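You operate a simulated robot arm through the tools that you are given. There is no shell and no other tool. Be economical: measure what you need, move in short steps, check, and stop when the job is done.

You are at the controls of a simulated two-armed robot. One attempt, no reset.

JOB
Pick up the white can with one hand, pass it to the other hand and put it on the shelf of the press bench. Set down upright: white can.

It is judged by the outcome, as a careful person would: the job done as asked, and still so three seconds after it is handed in. It fails if anything else is knocked over, pushed out of place, dropped, spilled or broken.

ROBOT AND FRAMES
Two 7-joint arms with two-finger parallel grippers on one trunk, on a base that drives. Base frame: it is fixed to the floor where the robot stands at the start and does not move with it; the origin is under the middle of the robot, x ahead of it, y to its left, z up; the surface under the hand at the start is at about z = 700. Units: mm, rad, N and s.
The left shoulder is at the start at [50, 187, 1010], the right one opposite. With the tool pointing down near the work surface each hand reaches from about 100 to 660 mm from the robot's upright axis, wherever it stands, measured 20 degrees to its own side. Places, roughly: shelf of the press bench [1000, 0, 200]. Payload 3.43 kg a hand.
Tool frame (each hand has its own): the origin (TCP) lies between the finger pads and is the grasp point; the fingertips stand 30 mm ahead of it; z points along the fingers, y is the line along which they close. The gripper opens to 94 mm. The fingers are 28 mm wide and 10 mm thick; the gripper's body (50 by 96 mm) begins 55 mm behind the TCP.
Orientation is that of the tool frame in the base frame, as a unit quaternion [x, y, z, w]. With the fingers straight down and closing along the base's y, the tool's x points along the base's -x, its y along +y and its z along -z.

CONTROLS
- The arms move only by the tool nudge_tool. It takes "left_targets", "right_targets" or both (then of equal length, played together; a hand with none holds still); each is one flat list of numbers, 7 for each row, row after row: the finger opening in mm, from 0 to 94, then the shift along the tool's x, y, z in units of 25 mm (1.0 is 25 mm), then the turn, a rotation vector about the tool's x, y, z in units of 5 degrees (1.0 is 5 degrees). In form: [grip, tx, ty, tz, wx, wy, wz, grip, tx, ty, tz, wx, wy, wz, ...]. A call has 1 to 12 rows; each row shifts and turns the commanded pose from where the row before left it, along the tool's axes as they then stand. A call with a number of a shift or a turn outside -1 to 1 is refused whole. Rows are played at 5 a second. More than 50 mm and 0.15 rad between two rows, or a gripper value outside its range, and nothing of the call is played. Where a pose cannot be reached the arm comes as near as it can. A force on the tool above 40 N (or 10 N above the force at the start of the call, whichever is more), or a blocked arm, ends the call early, and 0.2 s more pass. Each finger travels about 153 mm/s and halts on what it meets, pressing with about 33 N; the grip force reading is that of the motor and also rises with nothing between the fingers. The clock runs only during rows and for 0.2 s after the last one: add rows that do not move to give the fingers time. The reply holds the time, the measured pose of the TCP, the force on the tool along the base axes, the opening and the grip force, in the units named above and with some noise, with the torque about the TCP (base axes, N m) and any sound that the robot's microphone picked up.
- Cameras (640 x 400 px; columns grow to the right, rows downward): "scene" is now at [146.9, -1.3, 1168.4]; the picture's right is [-0.01, -1.00, 0.00], its down [-0.61, 0.00, -0.79] and it looks along [0.79, -0.00, -0.61] (base axes); focal length 228 px, centre (320, 200). "left" rides on the left gripper at [76, -14, -102] in its tool frame; the picture's right is [0.18, 0.98, 0.00], its down [-0.75, 0.14, -0.64] and it looks along [-0.63, 0.12, 0.77] (tool axes); focal length 243 px, centre (320, 200). "right" rides on the right gripper at [76, 14, -102] in its tool frame; the picture's right is [-0.18, 0.98, 0.00], its down [-0.75, -0.14, -0.64] and it looks along [-0.63, -0.12, 0.77] (tool axes); focal length 243 px, centre (320, 200). There is no depth. A picture from a camera that has moved, and an enlarged one, comes with that camera's place and axes in the base frame and with its lens.
- capture(camera): a new picture of that camera. The clock stands still meanwhile.
- move_column(by): slides the trunk up (or, below 0, down) by that many mm; the arms and the scene camera ride with it, the base frame stays. It gives what a move gives, with no picture.
- roll_base(legs): drives the robot by 1 to 6 legs, each [ahead, left, turn to the left] in mm, mm and rad, along the robot's own axes; the way and the turn of a leg run together, so that a leg with both is an arc; at most 1500 mm and 3.142 rad a leg. The arms and the cameras ride along, it lands a little off, and it stops where it bumps. It gives what a move gives.
- turn_head(pan, tilt): turns the head with the scene camera to pan (to the left, within 1.396 rad either way) and tilt (down, from -0.506 to 1.204), counted from straight ahead of the robot. It gives what a move gives.
- enlarge(camera, box): a new picture of the part [left, top, right, bottom] of that camera's present view, enlarged. The clock stands still meanwhile.
- hand_in(): hands the job in; it is judged then, once.

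Work in short steps. Places have to be worked out from the pictures, the camera data and where the tool is seen: move nearer, look again, correct. Check each grasp and each placing, and mend what went wrong. You have 120 turns and 92 pictures in all, those below and enlarged ones among them. Open the grippers and draw the arms clear of the work before you hand the job in, unless the task says otherwise; then end with one line.

The tools are called after "Request:" as name(argument=value, ...) on one line, values as JSON. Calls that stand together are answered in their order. nudge_tool: Moves the arms, as the interface text tells. Its arguments: {"type":"object","properties":{"left_targets":{"type":"array","items":{"type":"number"}},"right_targets":{"type":"array","items":{"type":"number"}}},"required":[]} The other tools are called the same way: move_column (by) slides the trunk up or down; roll_base (legs) drives the base; turn_head (pan, tilt) turns the head that bears the scene camera; capture (camera) takes a picture; enlarge (camera, box) takes an enlarged picture of a part of a camera's view; hand_in () hands the job in.

At the start:

```text
t: 0.0
left_eef_pos: [515.8, 218.0, 1030.9]
left_tool_rot: [0.0, 1.0, 0.0, -0.001]
left_wrist_force: [1.5, -0.2, 0.0]
left_moment: [0.03, 0.0, 0.0]
left_gripper_width: 94.1
left_grasp_force: 0.0
right_eef_pos: [463.4, -254.1, 1021.4]
right_tool_rot: [0.0, 1.0, 0.0, 0.0]
right_wrist_force: [0.4, -0.4, -0.3]
right_moment: [-0.02, 0.01, -0.02]
right_gripper_width: 93.9
right_grasp_force: 0.0
trunk travel left (down, up): [-225.0, 207.0]
robot x, y, heading: [-2.6, -2.0, -0.004]
head pan, tilt: [-0.005, 0.66]
```

scene: 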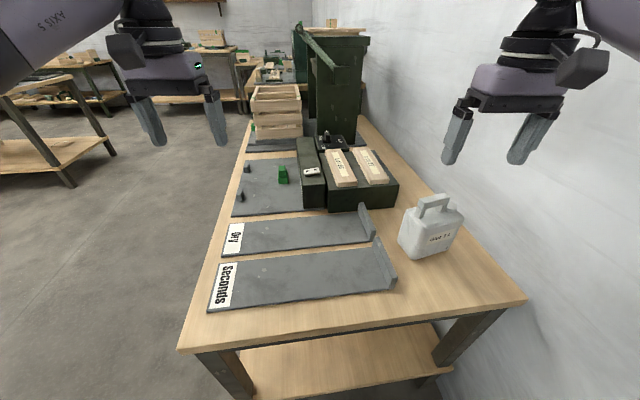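
right: 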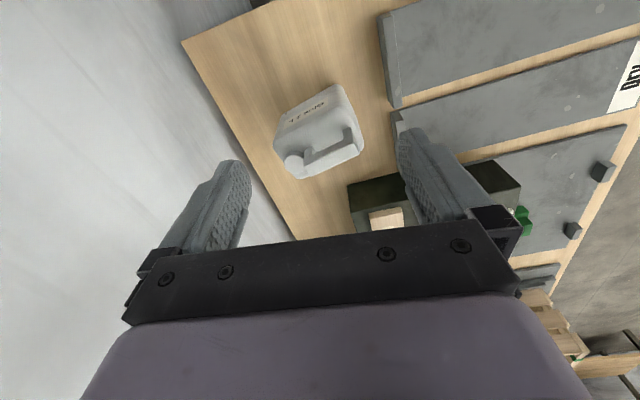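
left: 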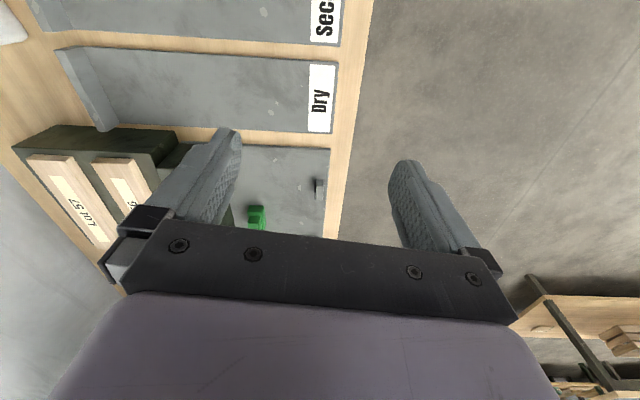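

The can stands at about (520, -270) on the right; the shelf is under this bench. I look closer at the can and at the shelf below.

Request:
enlarge(camera="scene", box=[360, 170, 520, 270])

Request:
turn_head(pan=0, tilt=1.1)

Request:
capture(camera="scene")

```text
4.00 times, centred on (440, 220) of scene
camera zoom: at [146.9, -1.3, 1168.4], right [-0.01, -1.0, 0.0], down [-0.61, 0.0, -0.79], along [0.79, 0.0, -0.61], focal length 911 px, centre (-160, 120)
```

zoom: 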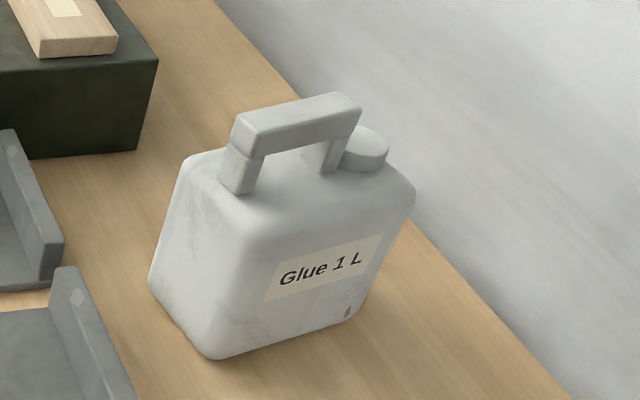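

```text
t: 0.9
left_eef_pos: [514.4, 217.2, 1030.6]
left_tool_rot: [-0.001, 1.0, 0.0, 0.0]
left_wrist_force: [-0.3, 0.1, -0.6]
left_moment: [0.02, -0.01, -0.03]
left_gripper_width: 94.0
left_grasp_force: 0.0
right_eef_pos: [463.9, -254.3, 1020.6]
right_tool_rot: [0.0, 1.0, 0.0, 0.001]
right_wrist_force: [-0.2, 0.1, -0.4]
right_moment: [-0.01, -0.01, 0.01]
right_gripper_width: 94.0
right_grasp_force: 0.1
trunk travel left (down, up): [-225.0, 207.0]
robot x, y, heading: [-1.4, -1.7, -0.001]
head pan, tilt: [0.0, 1.1]
```

```text
87 pictures are left
camera scene: at [123.6, -0.8, 1135.0], right [0.0, -1.0, 0.0], down [-0.89, 0.0, -0.45], along [0.45, 0.0, -0.89], focal length 228 px, centre (320, 200)
```

scene: 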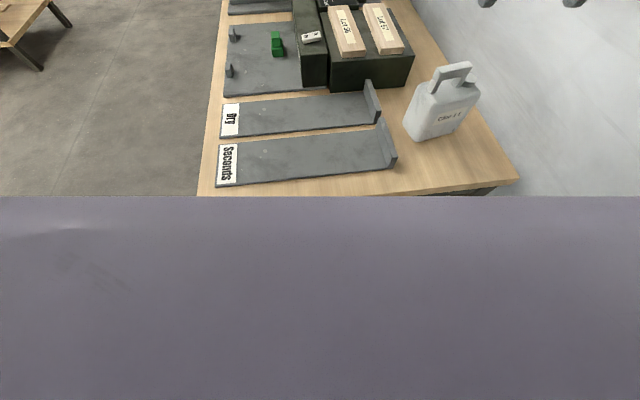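

The can is a glue can with a handle (bar top near z 858, centre about (554,-276), long side yawed about -75°). I move the right hand above it and start turning so the fingers close across the handle.

Request:
nudge_tool(right_targets=[94, -0.9, -0.22, 0, 0, 0, 0, 94, -0.9, -0.22, 0, 0, 0, 0, 94, -0.9, -0.22, 0, 0, 0, 0, 94, -0.9, -0.22, 0, 0, 0, 0, 94, 0, 0, 0, 0, 0, 1, 94, 0, 0, 0, 0, 0, 1, 94, 0, 0, 0, 0, 0, 1, 94, 0, 0, 0, 0, 0, 1, 94, 0, 0, 0, 0, 0, 1, 94, 0, 0, 0, 0, 0, 1, 94, 0, 0, 0, 0, 0, 1, 94, 0, 0, 0, 0, 0, 1])

Request:
nudge_tool(right_targets=[94, 0, 0, 0, 0, 0, 1, 94, 0, 0, 0, 0, 0, 1, 94, 0, 0, 0, 0, 0, 1, 94, 0, 0, 0, 0, 0, 1, 94, 0, 0, 0, 0, 0, 1, 94, 0, 0, 0, 0, 0, 1, 94, 0, 0, 0, 0, 0, 0.8, 94, 0, 0, 0, 0, 0, 0])

Request:
capture(camera="right")

Request:
turn_head(pan=-0.3, tilt=0.66)

Request:
capture(camera="scene")

```text
t: 3.5
left_eef_pos: [515.4, 216.4, 1030.8]
left_tool_rot: [0.0, 1.0, 0.0, 0.0]
left_wrist_force: [0.3, 0.4, -0.3]
left_moment: [-0.03, 0.02, 0.01]
left_gripper_width: 94.1
left_grasp_force: 0.0
right_eef_pos: [552.2, -276.2, 1022.7]
right_tool_rot: [0.342, 0.94, 0.0, 0.0]
right_wrist_force: [-0.2, 1.0, 0.0]
right_moment: [-0.01, 0.01, 0.02]
right_gripper_width: 94.3
right_grasp_force: 0.1
trunk travel left (down, up): [-225.0, 207.0]
robot x, y, heading: [2.3, -0.0, 0.001]
head pan, tilt: [0.0, 1.1]
```

```text
t: 5.3
left_eef_pos: [514.9, 217.7, 1031.3]
left_tool_rot: [-0.001, 1.0, 0.0, 0.0]
left_wrist_force: [0.2, 0.4, 0.3]
left_moment: [-0.03, -0.02, 0.01]
left_gripper_width: 94.0
left_grasp_force: 0.0
right_eef_pos: [553.4, -274.9, 1022.6]
right_tool_rot: [0.602, 0.798, 0.0, 0.0]
right_wrist_force: [0.2, -0.2, -0.3]
right_moment: [0.01, -0.03, -0.03]
right_gripper_width: 93.8
right_grasp_force: 0.0
trunk travel left (down, up): [-225.0, 207.0]
robot x, y, heading: [-1.3, -0.8, -0.002]
head pan, tilt: [0.0, 1.1]
```

```text
86 pictures are left
camera right: at [547.5, -198.7, 1125.1], right [1.0, 0.09, 0.0], down [0.07, -0.76, 0.64], along [0.06, -0.64, -0.77], focal length 243 px, centre (320, 200)
```

right: 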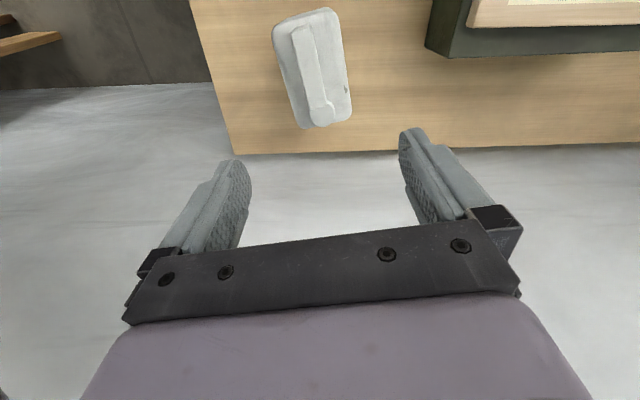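

```text
t: 6.2
left_eef_pos: [513.8, 218.2, 1031.6]
left_tool_rot: [0.0, 1.0, 0.0, 0.0]
left_wrist_force: [-0.2, -1.6, 0.3]
left_moment: [-0.01, -0.02, 0.0]
left_gripper_width: 93.8
left_grasp_force: 0.1
right_eef_pos: [553.0, -275.6, 1021.8]
right_tool_rot: [0.601, 0.799, 0.0, 0.0]
right_wrist_force: [1.1, -0.5, -0.5]
right_moment: [-0.04, 0.01, 0.01]
right_gripper_width: 93.9
right_grasp_force: 0.1
trunk travel left (down, up): [-225.0, 207.0]
robot x, y, heading: [0.7, 2.5, 0.001]
head pan, tilt: [-0.3, 0.66]
```

```text
85 pictures are left
camera scene: at [143.0, -26.3, 1168.3], right [-0.3, -0.96, 0.0], down [-0.59, 0.18, -0.79], along [0.75, -0.23, -0.61], focal length 228 px, centre (320, 200)
```

scene: 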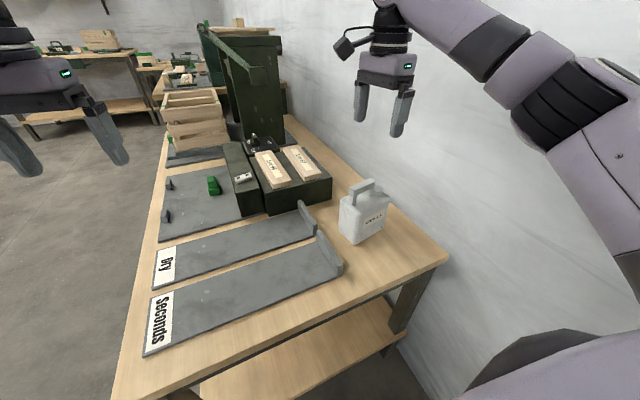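

The right camera sees the can from above; I enlarge to place the handle exactly.

Request:
enlarge(camera="right", box=[240, 0, 400, 100])

Request:
enlarge(camera="scene", box=[300, 160, 428, 240])

```text
4.00 times, centred on (320, 50) of right
camera zoom: at [547.5, -198.9, 1125.0], right [1.0, 0.09, 0.0], down [0.07, -0.76, 0.64], along [0.06, -0.64, -0.77], focal length 970 px, centre (320, 800)
```

zoom: 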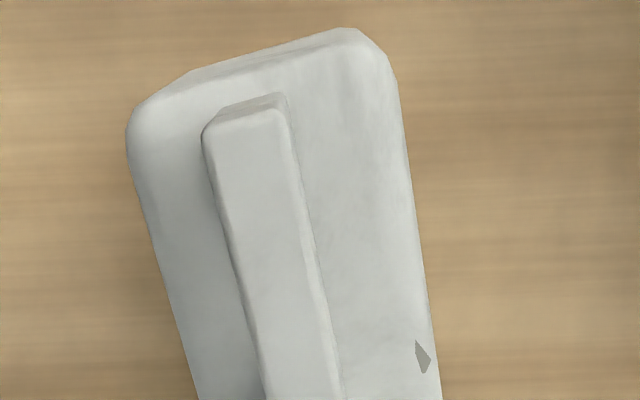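

```text
5.00 times, centred on (364, 200) of scene
camera zoom: at [143.0, -26.3, 1168.3], right [-0.3, -0.96, 0.0], down [-0.59, 0.18, -0.79], along [0.75, -0.23, -0.61], focal length 1138 px, centre (100, 200)
```

zoom: 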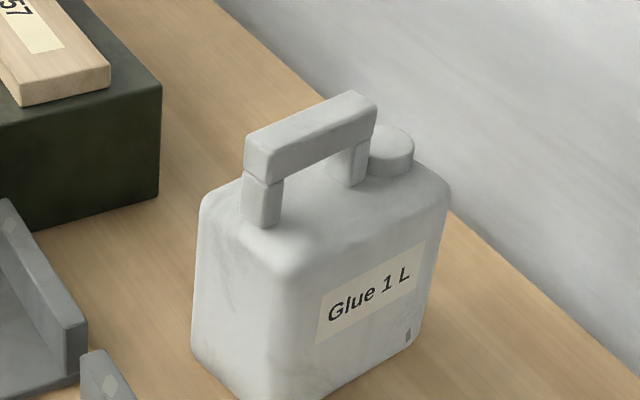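

Handle bar spans about (533,-224) to (554,-290), top z≈865, body top ≈820. I descend with the right hand to just above and check.

Request:
nudge_tool(right_targets=[94, 0.16, -0.12, 0, 0, 0, -0.34, 94, 0, 0, 1, 0, 0, 0, 94, 0, 0, 1, 0, 0, 0, 94, 0, 0, 1, 0, 0, 0, 94, 0, 0, 1, 0, 0, 0, 94, 0, 0, 1, 0, 0, 0, 94, 0, 0, 0.8, 0, 0, 0, 94, 0, 0, 0, 0, 0, 0])

Request:
capture(camera="right")

Request:
enlarge(camera="scene", box=[280, 120, 440, 240])

```text
t: 8.0
left_eef_pos: [514.4, 217.0, 1030.8]
left_tool_rot: [0.001, 1.0, -0.001, 0.001]
left_wrist_force: [-0.1, 0.7, 0.7]
left_moment: [-0.01, 0.04, -0.01]
left_gripper_width: 93.9
left_grasp_force: 0.0
right_eef_pos: [550.0, -272.1, 876.0]
right_tool_rot: [0.589, 0.808, 0.0, 0.0]
right_wrist_force: [0.1, -0.6, -0.5]
right_moment: [0.0, 0.01, 0.01]
right_gripper_width: 93.9
right_grasp_force: 0.1
trunk travel left (down, up): [-225.0, 207.0]
robot x, y, heading: [0.8, 0.5, -0.002]
head pan, tilt: [-0.3, 0.66]
```

```text
82 pictures are left
camera right: at [541.6, -195.9, 979.1], right [0.99, 0.12, 0.0], down [0.09, -0.76, 0.64], along [0.08, -0.64, -0.77], focal length 243 px, centre (320, 200)
```

right: 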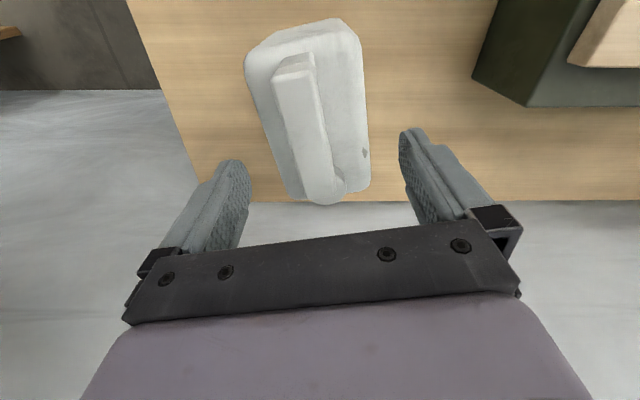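

```text
3.33 times, centred on (360, 180) of scene
camera zoom: at [143.0, -26.4, 1168.4], right [-0.3, -0.96, 0.0], down [-0.59, 0.18, -0.79], along [0.75, -0.23, -0.61], focal length 759 px, centre (187, 267)
```

zoom: 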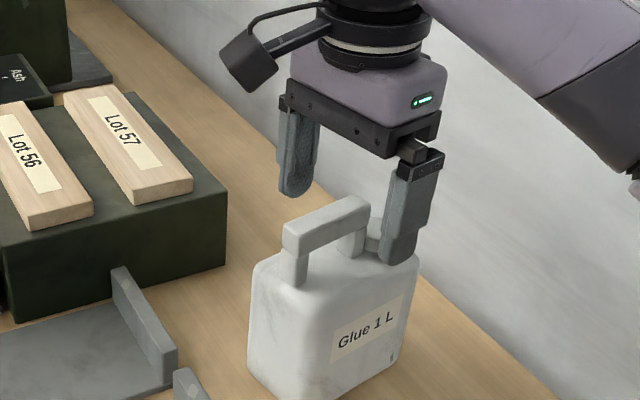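

Alignment is good; I shift 5 mm toward the handle's middle, go down to z≈856 and close.

Request:
nudge_tool(right_targets=[94, 0.2, 0, 0.4, 0, 0, 0, 94, 0, 0, 0.4, 0, 0, 0, 94, 0, 0, 0, 0, 0, 0, 50, 0, 0, 0, 0, 0, 0, 20, 0, 0, 0, 0, 0, 0, 0, 0, 0, 0, 0, 0, 0, 0, 0, 0, 0, 0, 0, 0, 0, 0, 0, 0, 0, 0, 0, 0, 0, 0, 0, 0, 0, 0])

Request:
enlarge(camera="scene", box=[280, 120, 440, 240])

```text
t: 10.0
left_eef_pos: [515.0, 217.9, 1031.6]
left_tool_rot: [0.0, 1.0, 0.0, 0.0]
left_wrist_force: [-0.4, 0.2, 0.5]
left_moment: [-0.01, 0.03, -0.03]
left_gripper_width: 94.2
left_grasp_force: 0.0
right_eef_pos: [547.5, -266.5, 856.8]
right_tool_rot: [0.59, 0.808, 0.0, 0.0]
right_wrist_force: [-2.4, 0.6, 0.4]
right_moment: [0.1, 0.03, 0.04]
right_gripper_width: 24.2
right_grasp_force: 32.7
trunk travel left (down, up): [-225.0, 207.0]
robot x, y, heading: [-0.7, -1.0, 0.001]
head pan, tilt: [-0.3, 0.66]
```

```text
3.33 times, centred on (360, 180) of scene
camera zoom: at [142.9, -26.3, 1168.3], right [-0.3, -0.96, 0.0], down [-0.59, 0.18, -0.79], along [0.75, -0.23, -0.61], focal length 759 px, centre (187, 267)
```

zoom: 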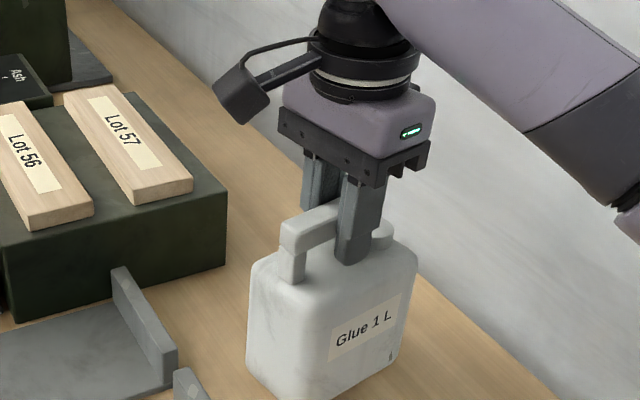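

The handle is gripped (24 mm, 33 N). I lift 150 mm gently and check.

Request:
nudge_tool(right_targets=[0, 0, 0, -0.4, 0, 0, 0, 0, 0, 0, -0.8, 0, 0, 0, 0, 0, 0, -0.8, 0, 0, 0, 0, 0, 0, -0.8, 0, 0, 0, 0, 0, 0, -0.8, 0, 0, 0, 0, 0, 0, -0.8, 0, 0, 0, 0, 0, 0, -0.8, 0, 0, 0, 0, 0, 0, -0.8, 0, 0, 0, 0, 0, 0, 0, 0, 0, 0])

Request:
capture(camera="scene")

```text
t: 12.0
left_eef_pos: [514.5, 216.8, 1029.8]
left_tool_rot: [-0.001, 1.0, 0.0, 0.0]
left_wrist_force: [0.1, 0.4, 0.4]
left_moment: [-0.02, -0.03, 0.03]
left_gripper_width: 94.0
left_grasp_force: 0.1
right_eef_pos: [549.7, -268.8, 1007.1]
right_tool_rot: [0.59, 0.808, 0.0, -0.001]
right_wrist_force: [-0.6, -0.3, -6.4]
right_moment: [0.03, 0.0, 0.02]
right_gripper_width: 24.3
right_grasp_force: 32.7
trunk travel left (down, up): [-225.0, 207.0]
robot x, y, heading: [6.5, 2.0, 0.002]
head pan, tilt: [-0.3, 0.66]
```

```text
79 pictures are left
camera scene: at [143.5, -26.6, 1168.2], right [-0.3, -0.96, 0.0], down [-0.59, 0.18, -0.79], along [0.75, -0.23, -0.61], focal length 228 px, centre (320, 200)
```

scene: 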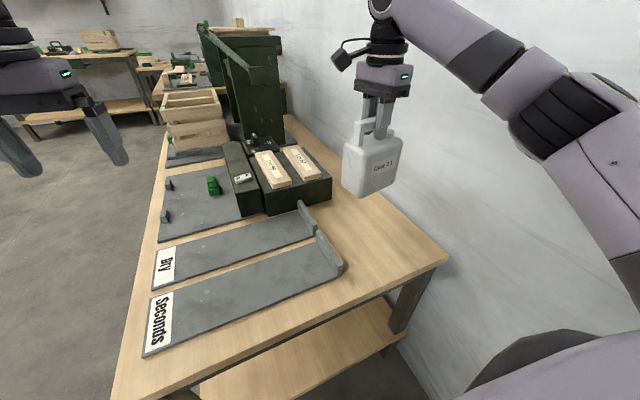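

The can hangs upright (about 0.65 kg). I carry it to the middle, about (570,-30,1007), while turning it so its long side faces the left arm diagonally.

Request:
nudge_tool(right_targets=[0, 0.5, 0.2, 0, 0, 0, 0, 0, 0.9, 0.37, 0, 0, 0, 0, 0, 0.9, 0.37, 0, 0, 0, 0, 0, 0.9, 0.37, 0, 0, 0, 0, 0, 0.9, 0.37, 0, 0, 0, 0, 0, 0.9, 0.37, 0, 0, 0, 0, 0, 0.9, 0.37, 0, 0, 0, 0, 0, 0.9, 0.37, 0, 0, 0, 0, 0, 0.9, 0.37, 0, 0, 0, 0, 0, 0.9, 0.37, 0, 0, 0, 0, 0, 0.3, 0.17, 0, 0, 0, 0])

Request:
nudge_tool(right_targets=[0, 0, 0, 0, 0, 0, -0.9, 0, 0, 0, 0, 0, 0, -0.9, 0, 0, 0, 0, 0, 0, -0.9, 0, 0, 0, 0, 0, 0, -0.9, 0, 0, 0, 0, 0, 0, -0.9, 0, 0, 0, 0, 0, 0, -0.9, 0, 0, 0, 0, 0, 0, 0, 0, 0, 0, 0, 0, 0, 0, 0, 0, 0, 0, 0, 0, 0], left_targets=[94, 0, 0, 0, 0, 0, 1, 94, 0, 0, 0, 0, 0, 1, 94, 0, 0, 0, 0, 0, 1, 94, 0, 0, 0, 0, 0, 1, 94, 0, 0, 0, 0, 0, 1, 94, 0, 0, 0, 0, 0, 1, 94, 0, 0, 0, 0, 0, 1, 94, 0, 0, 0, 0, 0, 1, 94, 0, 0, 0, 0, 0, 1])

Request:
turn_head(pan=0, tilt=0.5)

Request:
capture(camera="scene")

```text
t: 14.4
left_eef_pos: [514.8, 217.7, 1030.4]
left_tool_rot: [0.001, 1.0, 0.0, -0.001]
left_wrist_force: [-0.7, 0.4, 0.0]
left_moment: [-0.02, 0.01, -0.03]
left_gripper_width: 94.1
left_grasp_force: 0.0
right_eef_pos: [561.3, -31.7, 1002.7]
right_tool_rot: [0.59, 0.807, 0.0, 0.0]
right_wrist_force: [0.4, 0.2, -7.0]
right_moment: [0.01, 0.0, 0.0]
right_gripper_width: 24.3
right_grasp_force: 32.9
right hand out of reach, approached as far as the arm can: row 10, 11
trunk travel left (down, up): [-225.0, 207.0]
robot x, y, heading: [0.6, -1.0, -0.001]
head pan, tilt: [-0.3, 0.66]
```

```text
t: 16.4
left_eef_pos: [476.9, 197.4, 1019.5]
left_tool_rot: [0.382, 0.924, -0.001, 0.001]
left_wrist_force: [0.3, 0.1, 0.5]
left_moment: [-0.01, 0.03, 0.0]
left_gripper_width: 94.1
left_grasp_force: 0.0
left hand out of reach, approached as far as the arm can: row 7, 8, 9
right_eef_pos: [561.8, -32.4, 1003.4]
right_tool_rot: [0.385, 0.923, 0.0, 0.0]
right_wrist_force: [0.5, 1.0, -6.8]
right_moment: [0.01, -0.01, 0.02]
right_gripper_width: 24.3
right_grasp_force: 33.1
trunk travel left (down, up): [-225.0, 207.0]
robot x, y, heading: [-3.5, -0.5, 0.003]
head pan, tilt: [-0.3, 0.66]
```

```text
t: 17.2
left_eef_pos: [477.1, 197.7, 1018.4]
left_tool_rot: [0.381, 0.925, 0.0, 0.0]
left_wrist_force: [-1.2, 0.4, -0.4]
left_moment: [-0.02, 0.03, 0.01]
left_gripper_width: 93.9
left_grasp_force: 0.0
right_eef_pos: [561.9, -34.3, 1003.3]
right_tool_rot: [0.385, 0.923, -0.001, 0.0]
right_wrist_force: [-0.2, -0.6, -7.2]
right_moment: [0.0, 0.02, 0.03]
right_gripper_width: 24.3
right_grasp_force: 33.1
trunk travel left (down, up): [-225.0, 207.0]
robot x, y, heading: [2.0, 0.7, 0.004]
head pan, tilt: [0.0, 0.499]
```

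```text
78 pictures are left
camera scene: at [152.0, -0.9, 1182.5], right [0.0, -1.0, 0.0], down [-0.48, 0.0, -0.88], along [0.88, 0.0, -0.48], focal length 228 px, centre (320, 200)
```

scene: 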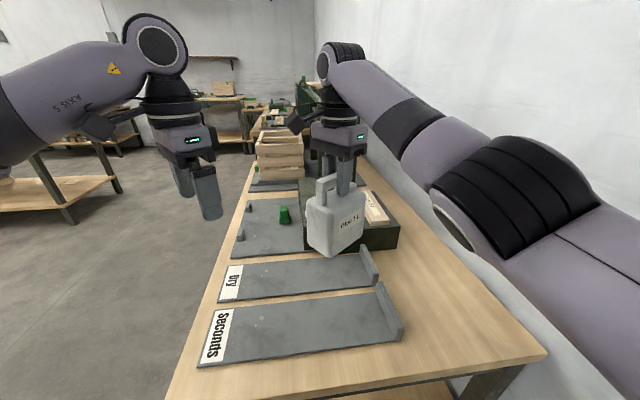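

Left reached near its limit with the yaw; I now tilt it 30° at a time and see where it gets.

Request:
nudge_tool(left_targets=[94, 0, 0, 0, 0, -1, 0, 94, 0, 0, 0, 0, -1, 0, 94, 0, 0, 0, 0, -1, 0, 94, 0, 0, 0, 0, -1, 0, 94, 0, 0, 0, 0, -1, 0, 94, 0, 0, 0, 0, -1, 0])

Request:
nudge_tool(left_targets=[94, 0, 0, 0, 0, -1, 0, 94, 0, 0, 0, 0, -1, 0, 94, 0, 0, 0, 0, -1, 0, 94, 0, 0, 0, 0, -1, 0, 94, 0, 0, 0, 0, -1, 0, 94, 0, 0, 0, 0, -1, 0, 94, 0, 0, 0, 0, 0, 0])

Request:
capture(camera="scene")

```text
t: 18.6
left_eef_pos: [477.0, 197.3, 1019.4]
left_tool_rot: [0.37, 0.892, -0.1, 0.239]
left_wrist_force: [-0.5, 0.4, 0.4]
left_moment: [-0.01, 0.0, 0.03]
left_gripper_width: 94.0
left_grasp_force: 0.2
right_eef_pos: [561.3, -33.5, 1003.5]
right_tool_rot: [0.384, 0.923, 0.0, 0.0]
right_wrist_force: [0.4, 0.2, -7.1]
right_moment: [0.03, -0.02, -0.02]
right_gripper_width: 24.4
right_grasp_force: 33.1
trunk travel left (down, up): [-225.0, 207.0]
robot x, y, heading: [-1.5, -1.0, 0.001]
head pan, tilt: [0.0, 0.499]
```

```text
t: 20.2
left_eef_pos: [477.7, 197.0, 1018.9]
left_tool_rot: [0.332, 0.799, -0.192, 0.462]
left_wrist_force: [-0.1, -0.3, 0.4]
left_moment: [0.0, -0.03, 0.03]
left_gripper_width: 93.6
left_grasp_force: 0.0
right_eef_pos: [561.7, -31.5, 1003.1]
right_tool_rot: [0.386, 0.923, -0.001, 0.0]
right_wrist_force: [0.5, 0.1, -7.9]
right_moment: [-0.02, 0.0, -0.03]
right_gripper_width: 24.5
right_grasp_force: 33.1
trunk travel left (down, up): [-225.0, 207.0]
robot x, y, heading: [1.0, -0.5, 0.003]
head pan, tilt: [0.0, 0.499]
```

```text
77 pictures are left
camera scene: at [152.0, -0.8, 1182.5], right [0.0, -1.0, 0.0], down [-0.48, 0.0, -0.88], along [0.88, 0.0, -0.48], focal length 228 px, centre (320, 200)
```

scene: 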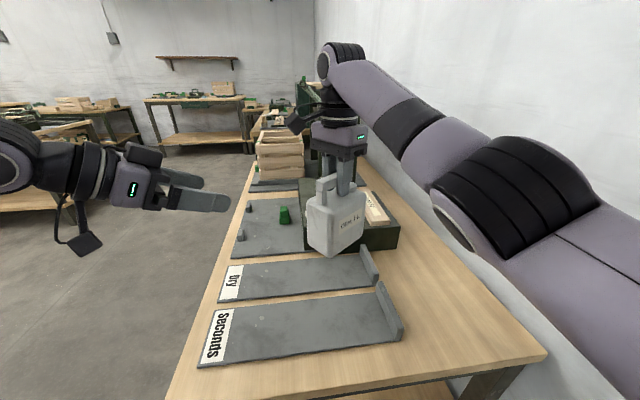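

Left is tilted as wanted (30° below horizontal, yaw -45°). I move it to the pre-grasp point about 120 mm back from the can body.

Request:
nudge_tool(left_targets=[94, -0.136, -0.82, 0.842, 0, 0, 0, 94, -0.136, -0.82, 0.842, 0, 0, 0, 94, -0.136, -0.82, 0.842, 0, 0, 0, 94, -0.136, -0.82, 0.842, 0, 0, 0, 94, -0.136, -0.82, 0.842, 0, 0, 0, 94, 0, 0, 0, 0, 0, 0])

Request:
capture(camera="left")

Request:
capture(camera="scene")

```text
t: 21.6
left_eef_pos: [477.2, 53.9, 981.6]
left_tool_rot: [0.331, 0.8, -0.192, 0.462]
left_wrist_force: [-0.6, 0.4, 0.6]
left_moment: [0.0, 0.02, 0.0]
left_gripper_width: 93.7
left_grasp_force: 0.1
right_eef_pos: [561.8, -32.8, 1004.7]
right_tool_rot: [0.385, 0.923, 0.0, -0.001]
right_wrist_force: [-1.2, 0.1, -6.8]
right_moment: [0.03, 0.03, 0.01]
right_gripper_width: 24.1
right_grasp_force: 33.0
trunk travel left (down, up): [-225.0, 207.0]
robot x, y, heading: [-1.7, -0.7, -0.002]
head pan, tilt: [0.0, 0.499]
```

```text
76 pictures are left
camera left: at [376.7, 132.0, 965.9], right [0.63, 0.76, -0.16], down [-0.03, 0.23, 0.97], along [0.78, -0.61, 0.16], focal length 243 px, centre (320, 200)
```

left: 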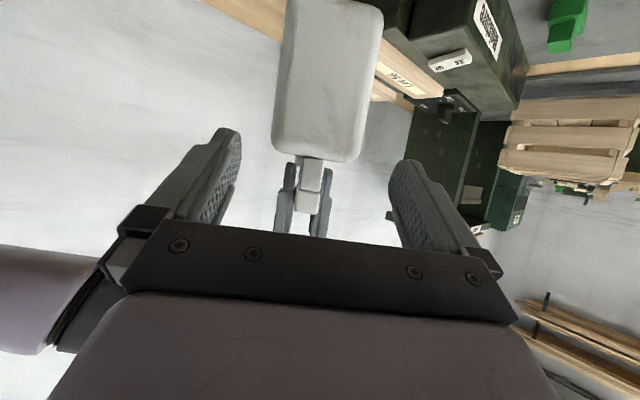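

```text
75 pictures are left
camera scene: at [152.0, -0.8, 1182.5], right [0.0, -1.0, 0.0], down [-0.48, 0.0, -0.88], along [0.88, 0.0, -0.48], focal length 228 px, centre (320, 200)
```

scene: 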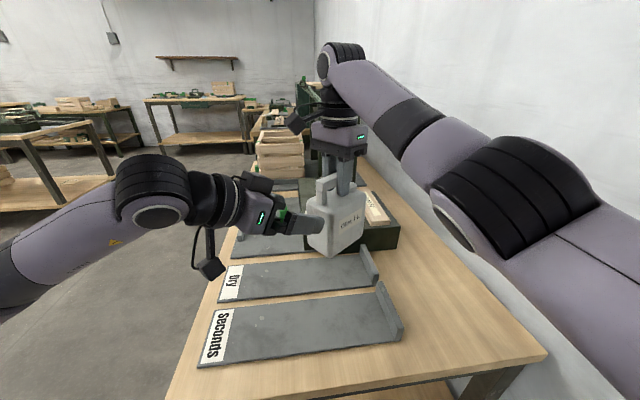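

The can lies on the left tool's axis (near face about (533,-4), 72 mm wide). I advance 90 mm and check clearance.

Request:
nudge_tool(left_targets=[94, -0.02, -0.02, 0.9, 0, 0, 0, 94, -0.02, -0.02, 0.9, 0, 0, 0, 94, -0.02, -0.02, 0.9, 0, 0, 0, 94, -0.02, -0.02, 0.9, 0, 0, 0, 94, 0, 0, 0, 0, 0, 0])

Request:
capture(camera="left")

Request:
enlarge(camera="scene", box=[200, 120, 400, 280])

```text
t: 22.8
left_eef_pos: [530.7, -3.7, 938.6]
left_tool_rot: [0.332, 0.8, -0.192, 0.462]
left_wrist_force: [-0.7, 0.2, -0.3]
left_moment: [-0.02, 0.01, 0.01]
left_gripper_width: 94.0
left_grasp_force: 0.0
right_eef_pos: [562.3, -32.8, 1005.4]
right_tool_rot: [0.385, 0.923, 0.0, 0.0]
right_wrist_force: [-0.3, 0.4, -6.7]
right_moment: [0.03, 0.05, 0.0]
right_gripper_width: 24.1
right_grasp_force: 33.0
trunk travel left (down, up): [-225.0, 207.0]
robot x, y, heading: [1.4, 1.5, 0.0]
head pan, tilt: [0.0, 0.499]
```

```text
74 pictures are left
camera left: at [431.2, 75.7, 922.7], right [0.63, 0.76, -0.16], down [-0.03, 0.23, 0.97], along [0.78, -0.61, 0.16], focal length 243 px, centre (320, 200)
```

left: 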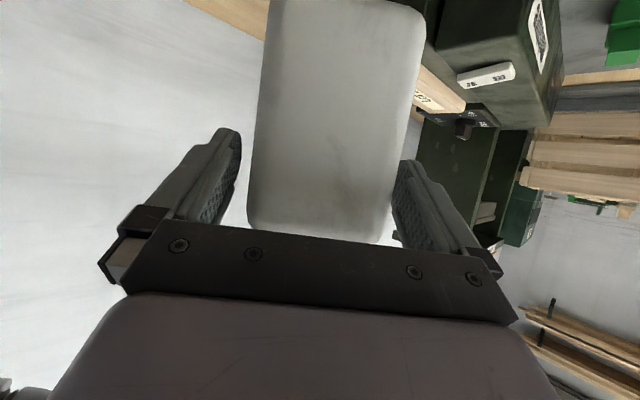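

```text
2.50 times, centred on (300, 200) of scene
camera zoom: at [152.0, -0.9, 1182.5], right [0.0, -1.0, 0.0], down [-0.48, 0.0, -0.88], along [0.88, 0.0, -0.48], focal length 569 px, centre (370, 200)
```

zoom: 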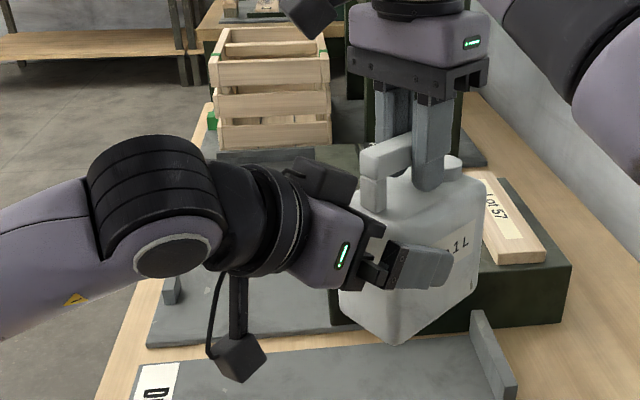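

Fingers straddle the body evenly. I go 22 mm deeper and close the left hand.

Request:
nudge_tool(left_targets=[94, 0, 0, 0.45, 0, 0, 0, 94, 0, 0, 0.45, 0, 0, 0, 94, 0, 0, 0, 0, 0, 0, 80, 0, 0, 0, 0, 0, 0, 72, 0, 0, 0, 0, 0, 0, 60, 0, 0, 0, 0, 0, 0, 50, 0, 0, 0, 0, 0, 0, 50, 0, 0, 0, 0, 0, 0, 50, 0, 0, 0, 0, 0, 0])

Request:
enlarge(camera="scene", box=[200, 120, 400, 280])

```text
t: 24.8
left_eef_pos: [544.2, -16.8, 924.9]
left_tool_rot: [0.33, 0.801, -0.191, 0.462]
left_wrist_force: [10.9, 7.0, 0.5]
left_moment: [-0.65, 0.64, -0.15]
left_gripper_width: 80.0
left_grasp_force: 33.2
right_eef_pos: [562.1, -33.6, 1003.7]
right_tool_rot: [0.385, 0.923, 0.0, -0.002]
right_wrist_force: [-11.1, -5.9, -3.8]
right_moment: [0.22, 0.25, 0.47]
right_gripper_width: 24.4
right_grasp_force: 33.1
trunk travel left (down, up): [-225.0, 207.0]
robot x, y, heading: [0.8, 0.9, -0.002]
head pan, tilt: [0.0, 0.499]
```

```text
2.50 times, centred on (300, 200) of scene
camera zoom: at [152.0, -0.8, 1182.5], right [0.0, -1.0, 0.0], down [-0.48, 0.0, -0.88], along [0.88, 0.0, -0.48], focal length 569 px, centre (370, 200)
```

zoom: 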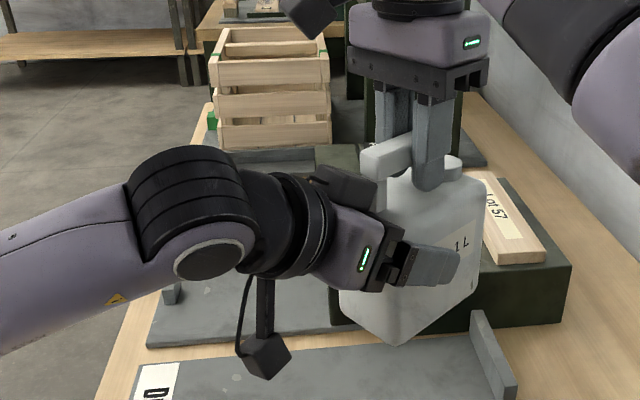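

Left holds the body (80 mm, 33 N). I open the right hand slowly and check the left keeps the can.

Request:
nudge_tool(right_targets=[30, 0, 0, 0, 0, 0, 0, 40, 0, 0, 0, 0, 0, 0, 60, 0, 0, 0, 0, 0, 0, 70, 0, 0, 0, 0, 0, 0, 70, 0, 0, 0, 0, 0, 0], left_targets=[50, 0, 0, 0, 0, 0, 0, 50, 0, 0, 0, 0, 0, 0, 50, 0, 0, 0, 0, 0, 0, 50, 0, 0, 0, 0, 0, 0, 50, 0, 0, 0, 0, 0, 0])

Request:
enlarge(camera="scene", box=[200, 120, 400, 280])

```text
t: 26.0
left_eef_pos: [542.8, -16.2, 926.2]
left_tool_rot: [0.33, 0.801, -0.19, 0.462]
left_wrist_force: [-0.6, 0.3, 0.7]
left_moment: [0.15, 0.18, 0.02]
left_gripper_width: 79.6
left_grasp_force: 33.5
right_eef_pos: [561.6, -32.4, 1002.8]
right_tool_rot: [0.384, 0.923, 0.0, 0.0]
right_wrist_force: [-0.1, -0.5, -0.4]
right_moment: [-0.01, -0.03, 0.01]
right_gripper_width: 69.7
right_grasp_force: 0.1
trunk travel left (down, up): [-225.0, 207.0]
robot x, y, heading: [1.3, -2.6, 0.002]
head pan, tilt: [0.0, 0.499]
```

```text
2.50 times, centred on (300, 200) of scene
camera zoom: at [152.0, -0.8, 1182.5], right [0.0, -1.0, 0.0], down [-0.48, 0.0, -0.88], along [0.88, 0.0, -0.48], focal length 569 px, centre (370, 200)
```

zoom: 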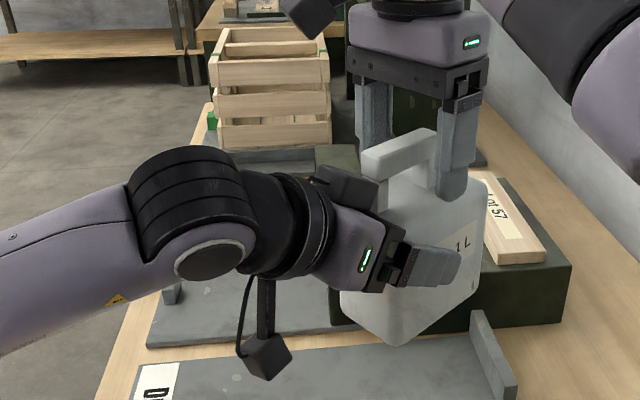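

Right is open and the can stays put. I draw the right hand straight up and re-read the left force.

Request:
nudge_tool(right_targets=[70, 0, 0, -0.5, 0, 0, 0, 70, 0, 0, -1, 0, 0, 0, 70, 0, 0, -1, 0, 0, 0, 70, 0, 0, -1, 0, 0, 0, 70, 0, 0, -1, 0, 0, 0, 70, 0, 0, 0, 0, 0, 0])

Request:
capture(camera="scene")

Request:
capture(camera="right")

```text
t: 27.4
left_eef_pos: [544.1, -18.1, 925.1]
left_tool_rot: [0.331, 0.8, -0.192, 0.461]
left_wrist_force: [0.8, 0.4, 0.2]
left_moment: [0.12, 0.14, 0.01]
left_gripper_width: 79.7
left_grasp_force: 32.5
right_eef_pos: [532.0, -36.1, 1084.0]
right_tool_rot: [0.393, 0.919, 0.01, -0.001]
right_wrist_force: [-0.2, -0.4, 0.4]
right_moment: [-0.01, 0.02, -0.03]
right_gripper_width: 70.2
right_grasp_force: 0.1
right hand out of reach, approached as far as the arm can: row 1, 2, 3, 4, 5
trunk travel left (down, up): [-225.0, 207.0]
robot x, y, heading: [1.0, 0.2, -0.002]
head pan, tilt: [0.0, 0.499]
```

```text
70 pictures are left
camera scene: at [152.0, -0.9, 1182.5], right [0.0, -1.0, 0.0], down [-0.48, 0.0, -0.88], along [0.88, 0.0, -0.48], focal length 228 px, centre (320, 200)
```

scene: 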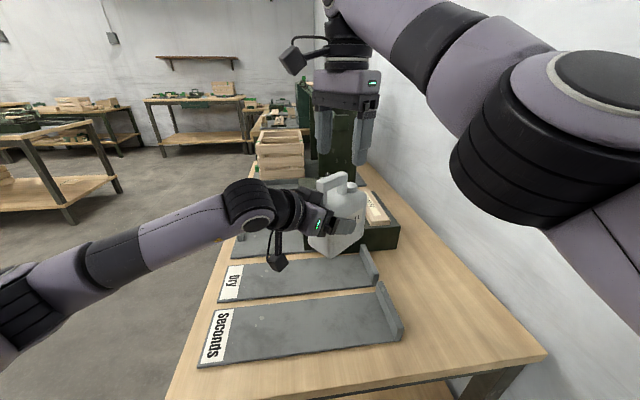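

```text
69 pictures are left
camera right: at [490.2, 26.3, 1187.7], right [0.84, 0.55, 0.02], down [0.41, -0.66, 0.63], along [0.36, -0.52, -0.78], focal length 243 px, centre (320, 200)
```

right: 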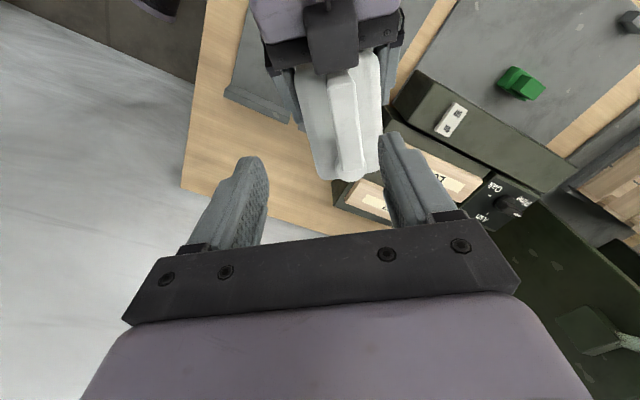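

The right hand is clear above; the left alone holds the can. I move the right hand away to the right while raising the left slightly.

Request:
nudge_tool(right_targets=[70, -0.37, -0.98, 0, 0, 0, 0, 70, -0.37, -0.98, 0, 0, 0, 0, 70, -0.37, -0.98, 0, 0, 0, 0, 70, -0.37, -0.98, 0, 0, 0, 0, 70, -0.37, -0.98, 0, 0, 0, 0, 70, -0.37, -0.98, 0, 0, 0, 0, 70, -0.37, -0.98, 0, 0, 0, 0, 70, -0.37, -0.98, 0, 0, 0, 0, 70, -0.37, -0.98, 0, 0, 0, 0], left_targets=[50, 0, 0, 0, 0, 0, 0, 50, 0, 0, 0, 0, 0, 0, 50, -0.17, 0, -0.1, 0, 0, 0, 50, -0.17, 0, -0.1, 0, 0, 0, 50, -0.17, 0, -0.1, 0, 0, 0, 50, -0.17, 0, -0.1, 0, 0, 0, 50, -0.17, 0, -0.1, 0, 0, 0, 50, -0.17, 0, -0.1, 0, 0, 0, 50, 0, 0, 0, 0, 0, 0])

Request:
capture(camera="scene")

```text
t: 29.4
left_eef_pos: [544.2, -16.2, 955.5]
left_tool_rot: [0.332, 0.8, -0.191, 0.461]
left_wrist_force: [-0.2, 0.2, -7.1]
left_moment: [0.14, 0.15, 0.01]
left_gripper_width: 79.9
left_grasp_force: 32.7
right_eef_pos: [425.5, -235.6, 1079.4]
right_tool_rot: [0.385, 0.923, 0.0, -0.001]
right_wrist_force: [0.1, -0.8, -0.1]
right_moment: [0.0, -0.02, 0.02]
right_gripper_width: 69.9
right_grasp_force: 0.0
trunk travel left (down, up): [-225.0, 207.0]
robot x, y, heading: [-2.6, 1.6, -0.001]
head pan, tilt: [0.0, 0.499]
```

```text
68 pictures are left
camera scene: at [151.8, -1.0, 1182.5], right [0.0, -1.0, 0.0], down [-0.48, 0.0, -0.88], along [0.88, 0.0, -0.48], focal length 228 px, centre (320, 200)
```

scene: 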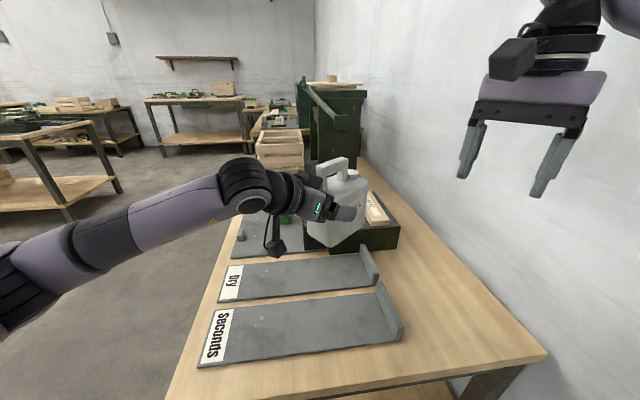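

Now the left carries the full weight (7 N). Before backing off, I glance to the sides for obstacles.

Request:
turn_head(pan=1.39, tilt=0.5)

Request:
capture(camera="scene")

Request:
turn_head(pan=-1.39, tilt=0.5)

Request:
capture(camera="scene")

```text
t: 30.9
left_eef_pos: [543.6, -16.5, 955.4]
left_tool_rot: [0.331, 0.801, -0.191, 0.461]
left_wrist_force: [0.6, 0.6, -6.7]
left_moment: [0.13, 0.13, -0.02]
left_gripper_width: 79.6
left_grasp_force: 33.0
right_eef_pos: [428.4, -234.5, 1079.6]
right_tool_rot: [0.385, 0.923, -0.001, 0.0]
right_wrist_force: [-0.4, -0.2, 0.6]
right_moment: [-0.03, -0.02, -0.03]
right_gripper_width: 69.9
right_grasp_force: 0.1
trunk travel left (down, up): [-225.0, 207.0]
robot x, y, heading: [-0.4, -1.6, -0.006]
head pan, tilt: [1.389, 0.499]
```

```text
67 pictures are left
camera scene: at [77.5, 88.6, 1182.6], right [0.98, -0.18, 0.0], down [-0.09, -0.47, -0.88], along [0.16, 0.86, -0.48], focal length 228 px, centre (320, 200)
```

scene: 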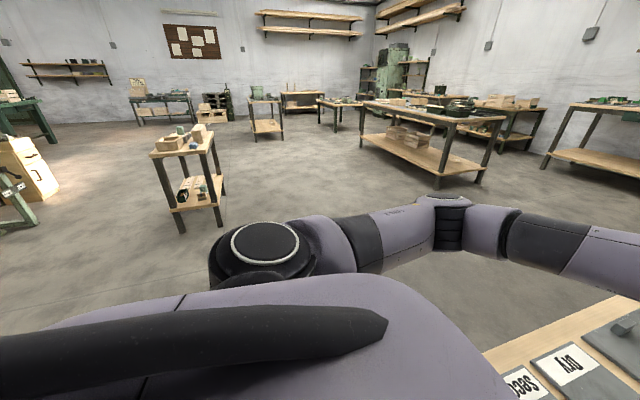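

```text
t: 33.4
left_eef_pos: [544.4, -17.5, 955.7]
left_tool_rot: [0.331, 0.8, -0.191, 0.462]
left_wrist_force: [0.5, -0.4, -6.4]
left_moment: [0.12, 0.12, -0.01]
left_gripper_width: 79.7
left_grasp_force: 32.9
right_eef_pos: [427.1, -235.2, 1079.7]
right_tool_rot: [0.386, 0.922, 0.0, 0.0]
right_wrist_force: [-0.3, -0.8, -0.6]
right_moment: [-0.02, -0.02, 0.03]
right_gripper_width: 69.9
right_grasp_force: 0.0
trunk travel left (down, up): [-225.0, 207.0]
robot x, y, heading: [-0.6, 0.3, -0.002]
head pan, tilt: [-1.389, 0.499]
```

```text
66 pictures are left
camera scene: at [77.4, -90.3, 1182.6], right [-0.98, -0.18, 0.0], down [-0.09, 0.47, -0.88], along [0.16, -0.86, -0.48], focal length 228 px, centre (320, 200)
```

scene: 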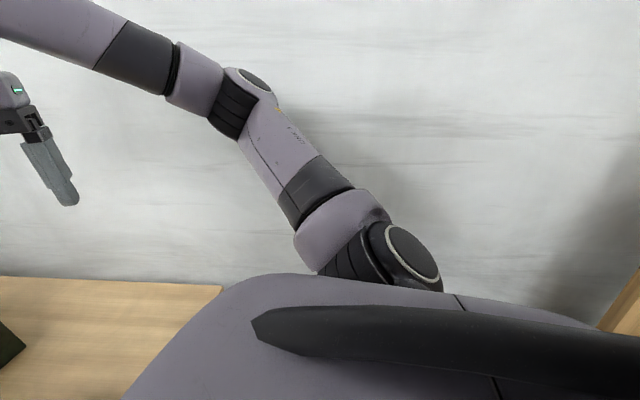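

The left side of the bench is open floor, the right/back is walled. I'll go round to the left long side: drive 900 left, turn right 1.44 rad to face the bench side.

Request:
turn_head(pan=0, tilt=0.66)

Request:
roll_base(legs=[[0, 900, 0], [0, 0, -1.44]])

Request:
capture(camera="scene")

```text
t: 34.9
left_eef_pos: [543.3, -17.0, 955.1]
left_tool_rot: [0.331, 0.801, -0.191, 0.461]
left_wrist_force: [0.0, 0.6, -6.6]
left_moment: [0.13, 0.13, -0.03]
left_gripper_width: 79.8
left_grasp_force: 32.3
right_eef_pos: [427.6, -234.3, 1080.1]
right_tool_rot: [0.385, 0.923, 0.0, 0.0]
right_wrist_force: [-0.6, 0.0, -0.4]
right_moment: [0.0, -0.01, -0.01]
right_gripper_width: 69.9
right_grasp_force: 0.0
trunk travel left (down, up): [-225.0, 207.0]
robot x, y, heading: [-0.1, 1.8, -0.001]
head pan, tilt: [0.0, 0.66]
```

```text
t: 46.7
left_eef_pos: [57.3, 365.0, 956.0]
left_tool_rot: [0.774, 0.389, -0.447, 0.224]
left_wrist_force: [0.2, 0.2, -7.4]
left_moment: [0.12, -0.1, 0.01]
left_gripper_width: 79.6
left_grasp_force: 33.2
right_eef_pos: [-175.6, 446.7, 1078.7]
right_tool_rot: [0.895, 0.447, 0.001, -0.001]
right_wrist_force: [0.0, 0.4, -0.2]
right_moment: [0.03, 0.01, 0.01]
right_gripper_width: 70.1
right_grasp_force: 0.0
trunk travel left (down, up): [-225.0, 207.0]
robot x, y, heading: [-4.9, 907.3, -1.425]
head pan, tilt: [0.0, 0.66]
```

```text
65 pictures are left
camera scene: at [17.3, 760.3, 1168.2], right [-0.99, -0.15, 0.0], down [-0.09, 0.61, -0.79], along [0.12, -0.78, -0.61], focal length 228 px, centre (320, 200)
```

scene: 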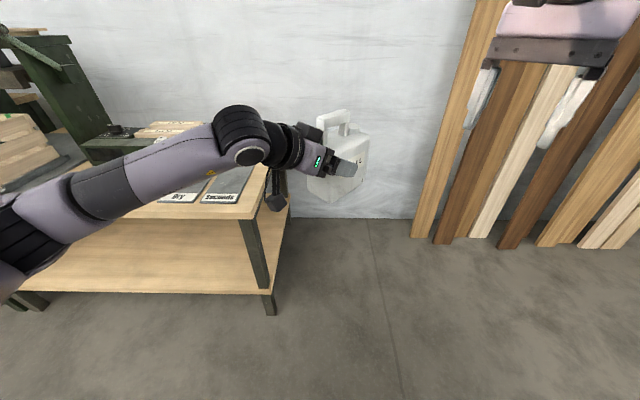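

Good view: the shelf's long side is open. I drive 620 left along the bench.

Request:
roll_base(legs=[[0, 620, 0]])

Request:
turn_head(pan=0, tilt=0.8)

Request:
capture(camera="scene")

```text
t: 52.6
left_eef_pos: [671.6, 457.2, 955.0]
left_tool_rot: [0.773, 0.392, -0.446, 0.225]
left_wrist_force: [0.3, -0.8, -7.4]
left_moment: [0.18, -0.12, 0.02]
left_gripper_width: 79.6
left_grasp_force: 32.7
right_eef_pos: [437.4, 538.7, 1079.8]
right_tool_rot: [0.893, 0.45, 0.0, 0.001]
right_wrist_force: [-0.2, -0.7, 0.1]
right_moment: [0.0, 0.0, 0.01]
right_gripper_width: 70.0
right_grasp_force: 0.1
trunk travel left (down, up): [-225.0, 207.0]
robot x, y, heading: [599.7, 997.7, -1.412]
head pan, tilt: [0.0, 0.66]
```

```text
t: 53.3
left_eef_pos: [671.1, 457.7, 955.8]
left_tool_rot: [0.773, 0.392, -0.445, 0.225]
left_wrist_force: [0.1, -0.1, -7.6]
left_moment: [0.17, -0.1, 0.02]
left_gripper_width: 79.7
left_grasp_force: 32.9
right_eef_pos: [436.7, 538.6, 1079.4]
right_tool_rot: [0.893, 0.45, 0.0, -0.001]
right_wrist_force: [-0.4, -0.2, -0.3]
right_moment: [-0.01, 0.0, -0.03]
right_gripper_width: 69.9
right_grasp_force: 0.1
trunk travel left (down, up): [-225.0, 207.0]
robot x, y, heading: [604.9, 999.1, -1.419]
head pan, tilt: [0.0, 0.799]
```

```text
64 pictures are left
camera scene: at [627.7, 858.4, 1156.6], right [-0.99, -0.15, 0.0], down [-0.11, 0.71, -0.7], along [0.11, -0.69, -0.72], focal length 228 px, centre (320, 200)
```

scene: 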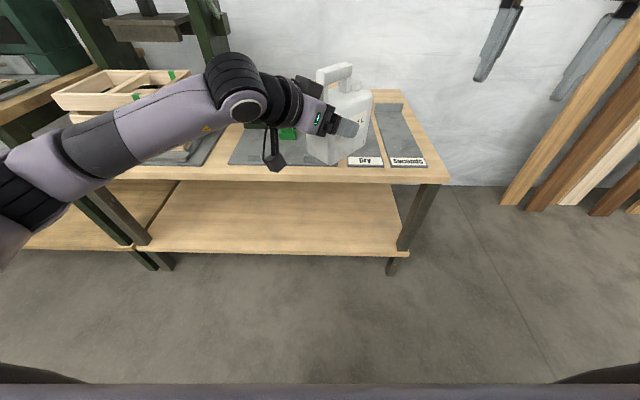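

The bench's shelf spans x≈306–1602 with its front edge about 717 mm ahead of me, empty. I turn the left tool to point straight ahead (yaw +45°) and shift it left a bit.

Request:
nudge_tool(left_targets=[50, 0, 0, 0, -0.866, 0, -0.5, 50, 0, 0, 0, -0.866, 0, -0.5, 50, 0, 0, 0, -0.866, 0, -0.5, 50, 0, 0, 0, -0.866, 0, -0.5, 50, 0, 0, 0, -0.866, 0, -0.5, 50, 0, 0, 0, -0.866, 0, -0.5, 50, 0, 0, 0, -0.866, 0, -0.5, 50, 0, 0, 0, -0.866, 0, -0.5, 50, 0, 0, 0, -0.866, 0, -0.5, 50, 0, 0, 0, 0, 0, 0])

Request:
nudge_tool(left_targets=[50, 0, 0.5, 0, 0, 0, 0, 50, 0, 0.9, 0, 0, 0, 0, 50, 0, 0.9, 0, 0, 0, 0, 50, 0, 0.9, 0, 0, 0, 0, 50, 0, 0.9, 0, 0, 0, 0, 50, 0, 0.5, 0, 0, 0, 0, 50, 0, 0, 0, 0, 0, 0])

Request:
capture(camera="scene")

```text
t: 55.5
left_eef_pos: [671.1, 457.8, 955.8]
left_tool_rot: [0.562, 0.659, -0.323, 0.38]
left_wrist_force: [0.3, -0.4, -6.8]
left_moment: [0.22, 0.03, -0.03]
left_gripper_width: 79.7
left_grasp_force: 33.0
right_eef_pos: [437.5, 538.5, 1079.8]
right_tool_rot: [0.893, 0.45, 0.0, 0.0]
right_wrist_force: [0.7, 0.3, -0.7]
right_moment: [0.02, 0.01, -0.03]
right_gripper_width: 70.0
right_grasp_force: 0.0
trunk travel left (down, up): [-225.0, 207.0]
robot x, y, heading: [608.0, 996.4, -1.417]
head pan, tilt: [0.0, 0.799]
```

```text
t: 57.1
left_eef_pos: [786.3, 474.1, 956.8]
left_tool_rot: [0.564, 0.658, -0.325, 0.379]
left_wrist_force: [-0.4, 0.1, -8.3]
left_moment: [0.13, 0.01, 0.02]
left_gripper_width: 79.5
left_grasp_force: 32.9
right_eef_pos: [437.6, 538.3, 1079.9]
right_tool_rot: [0.893, 0.45, 0.0, 0.0]
right_wrist_force: [0.2, -0.5, -0.2]
right_moment: [0.0, -0.04, 0.01]
right_gripper_width: 70.0
right_grasp_force: 0.0
trunk travel left (down, up): [-225.0, 207.0]
robot x, y, heading: [602.1, 997.2, -1.414]
head pan, tilt: [0.0, 0.799]
```

```text
63 pictures are left
camera scene: at [627.8, 858.4, 1156.6], right [-0.99, -0.15, 0.0], down [-0.11, 0.71, -0.7], along [0.11, -0.69, -0.72], focal length 228 px, centre (320, 200)
```

scene: 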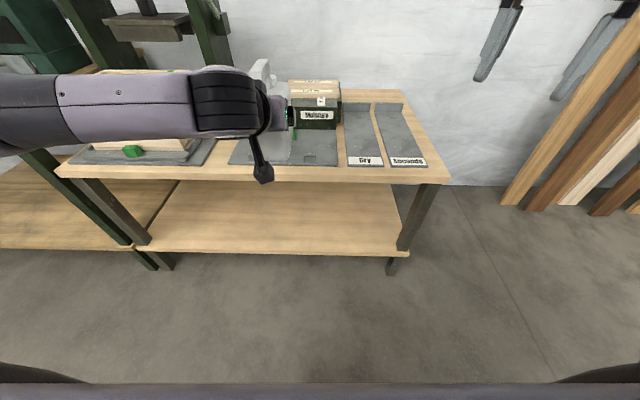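

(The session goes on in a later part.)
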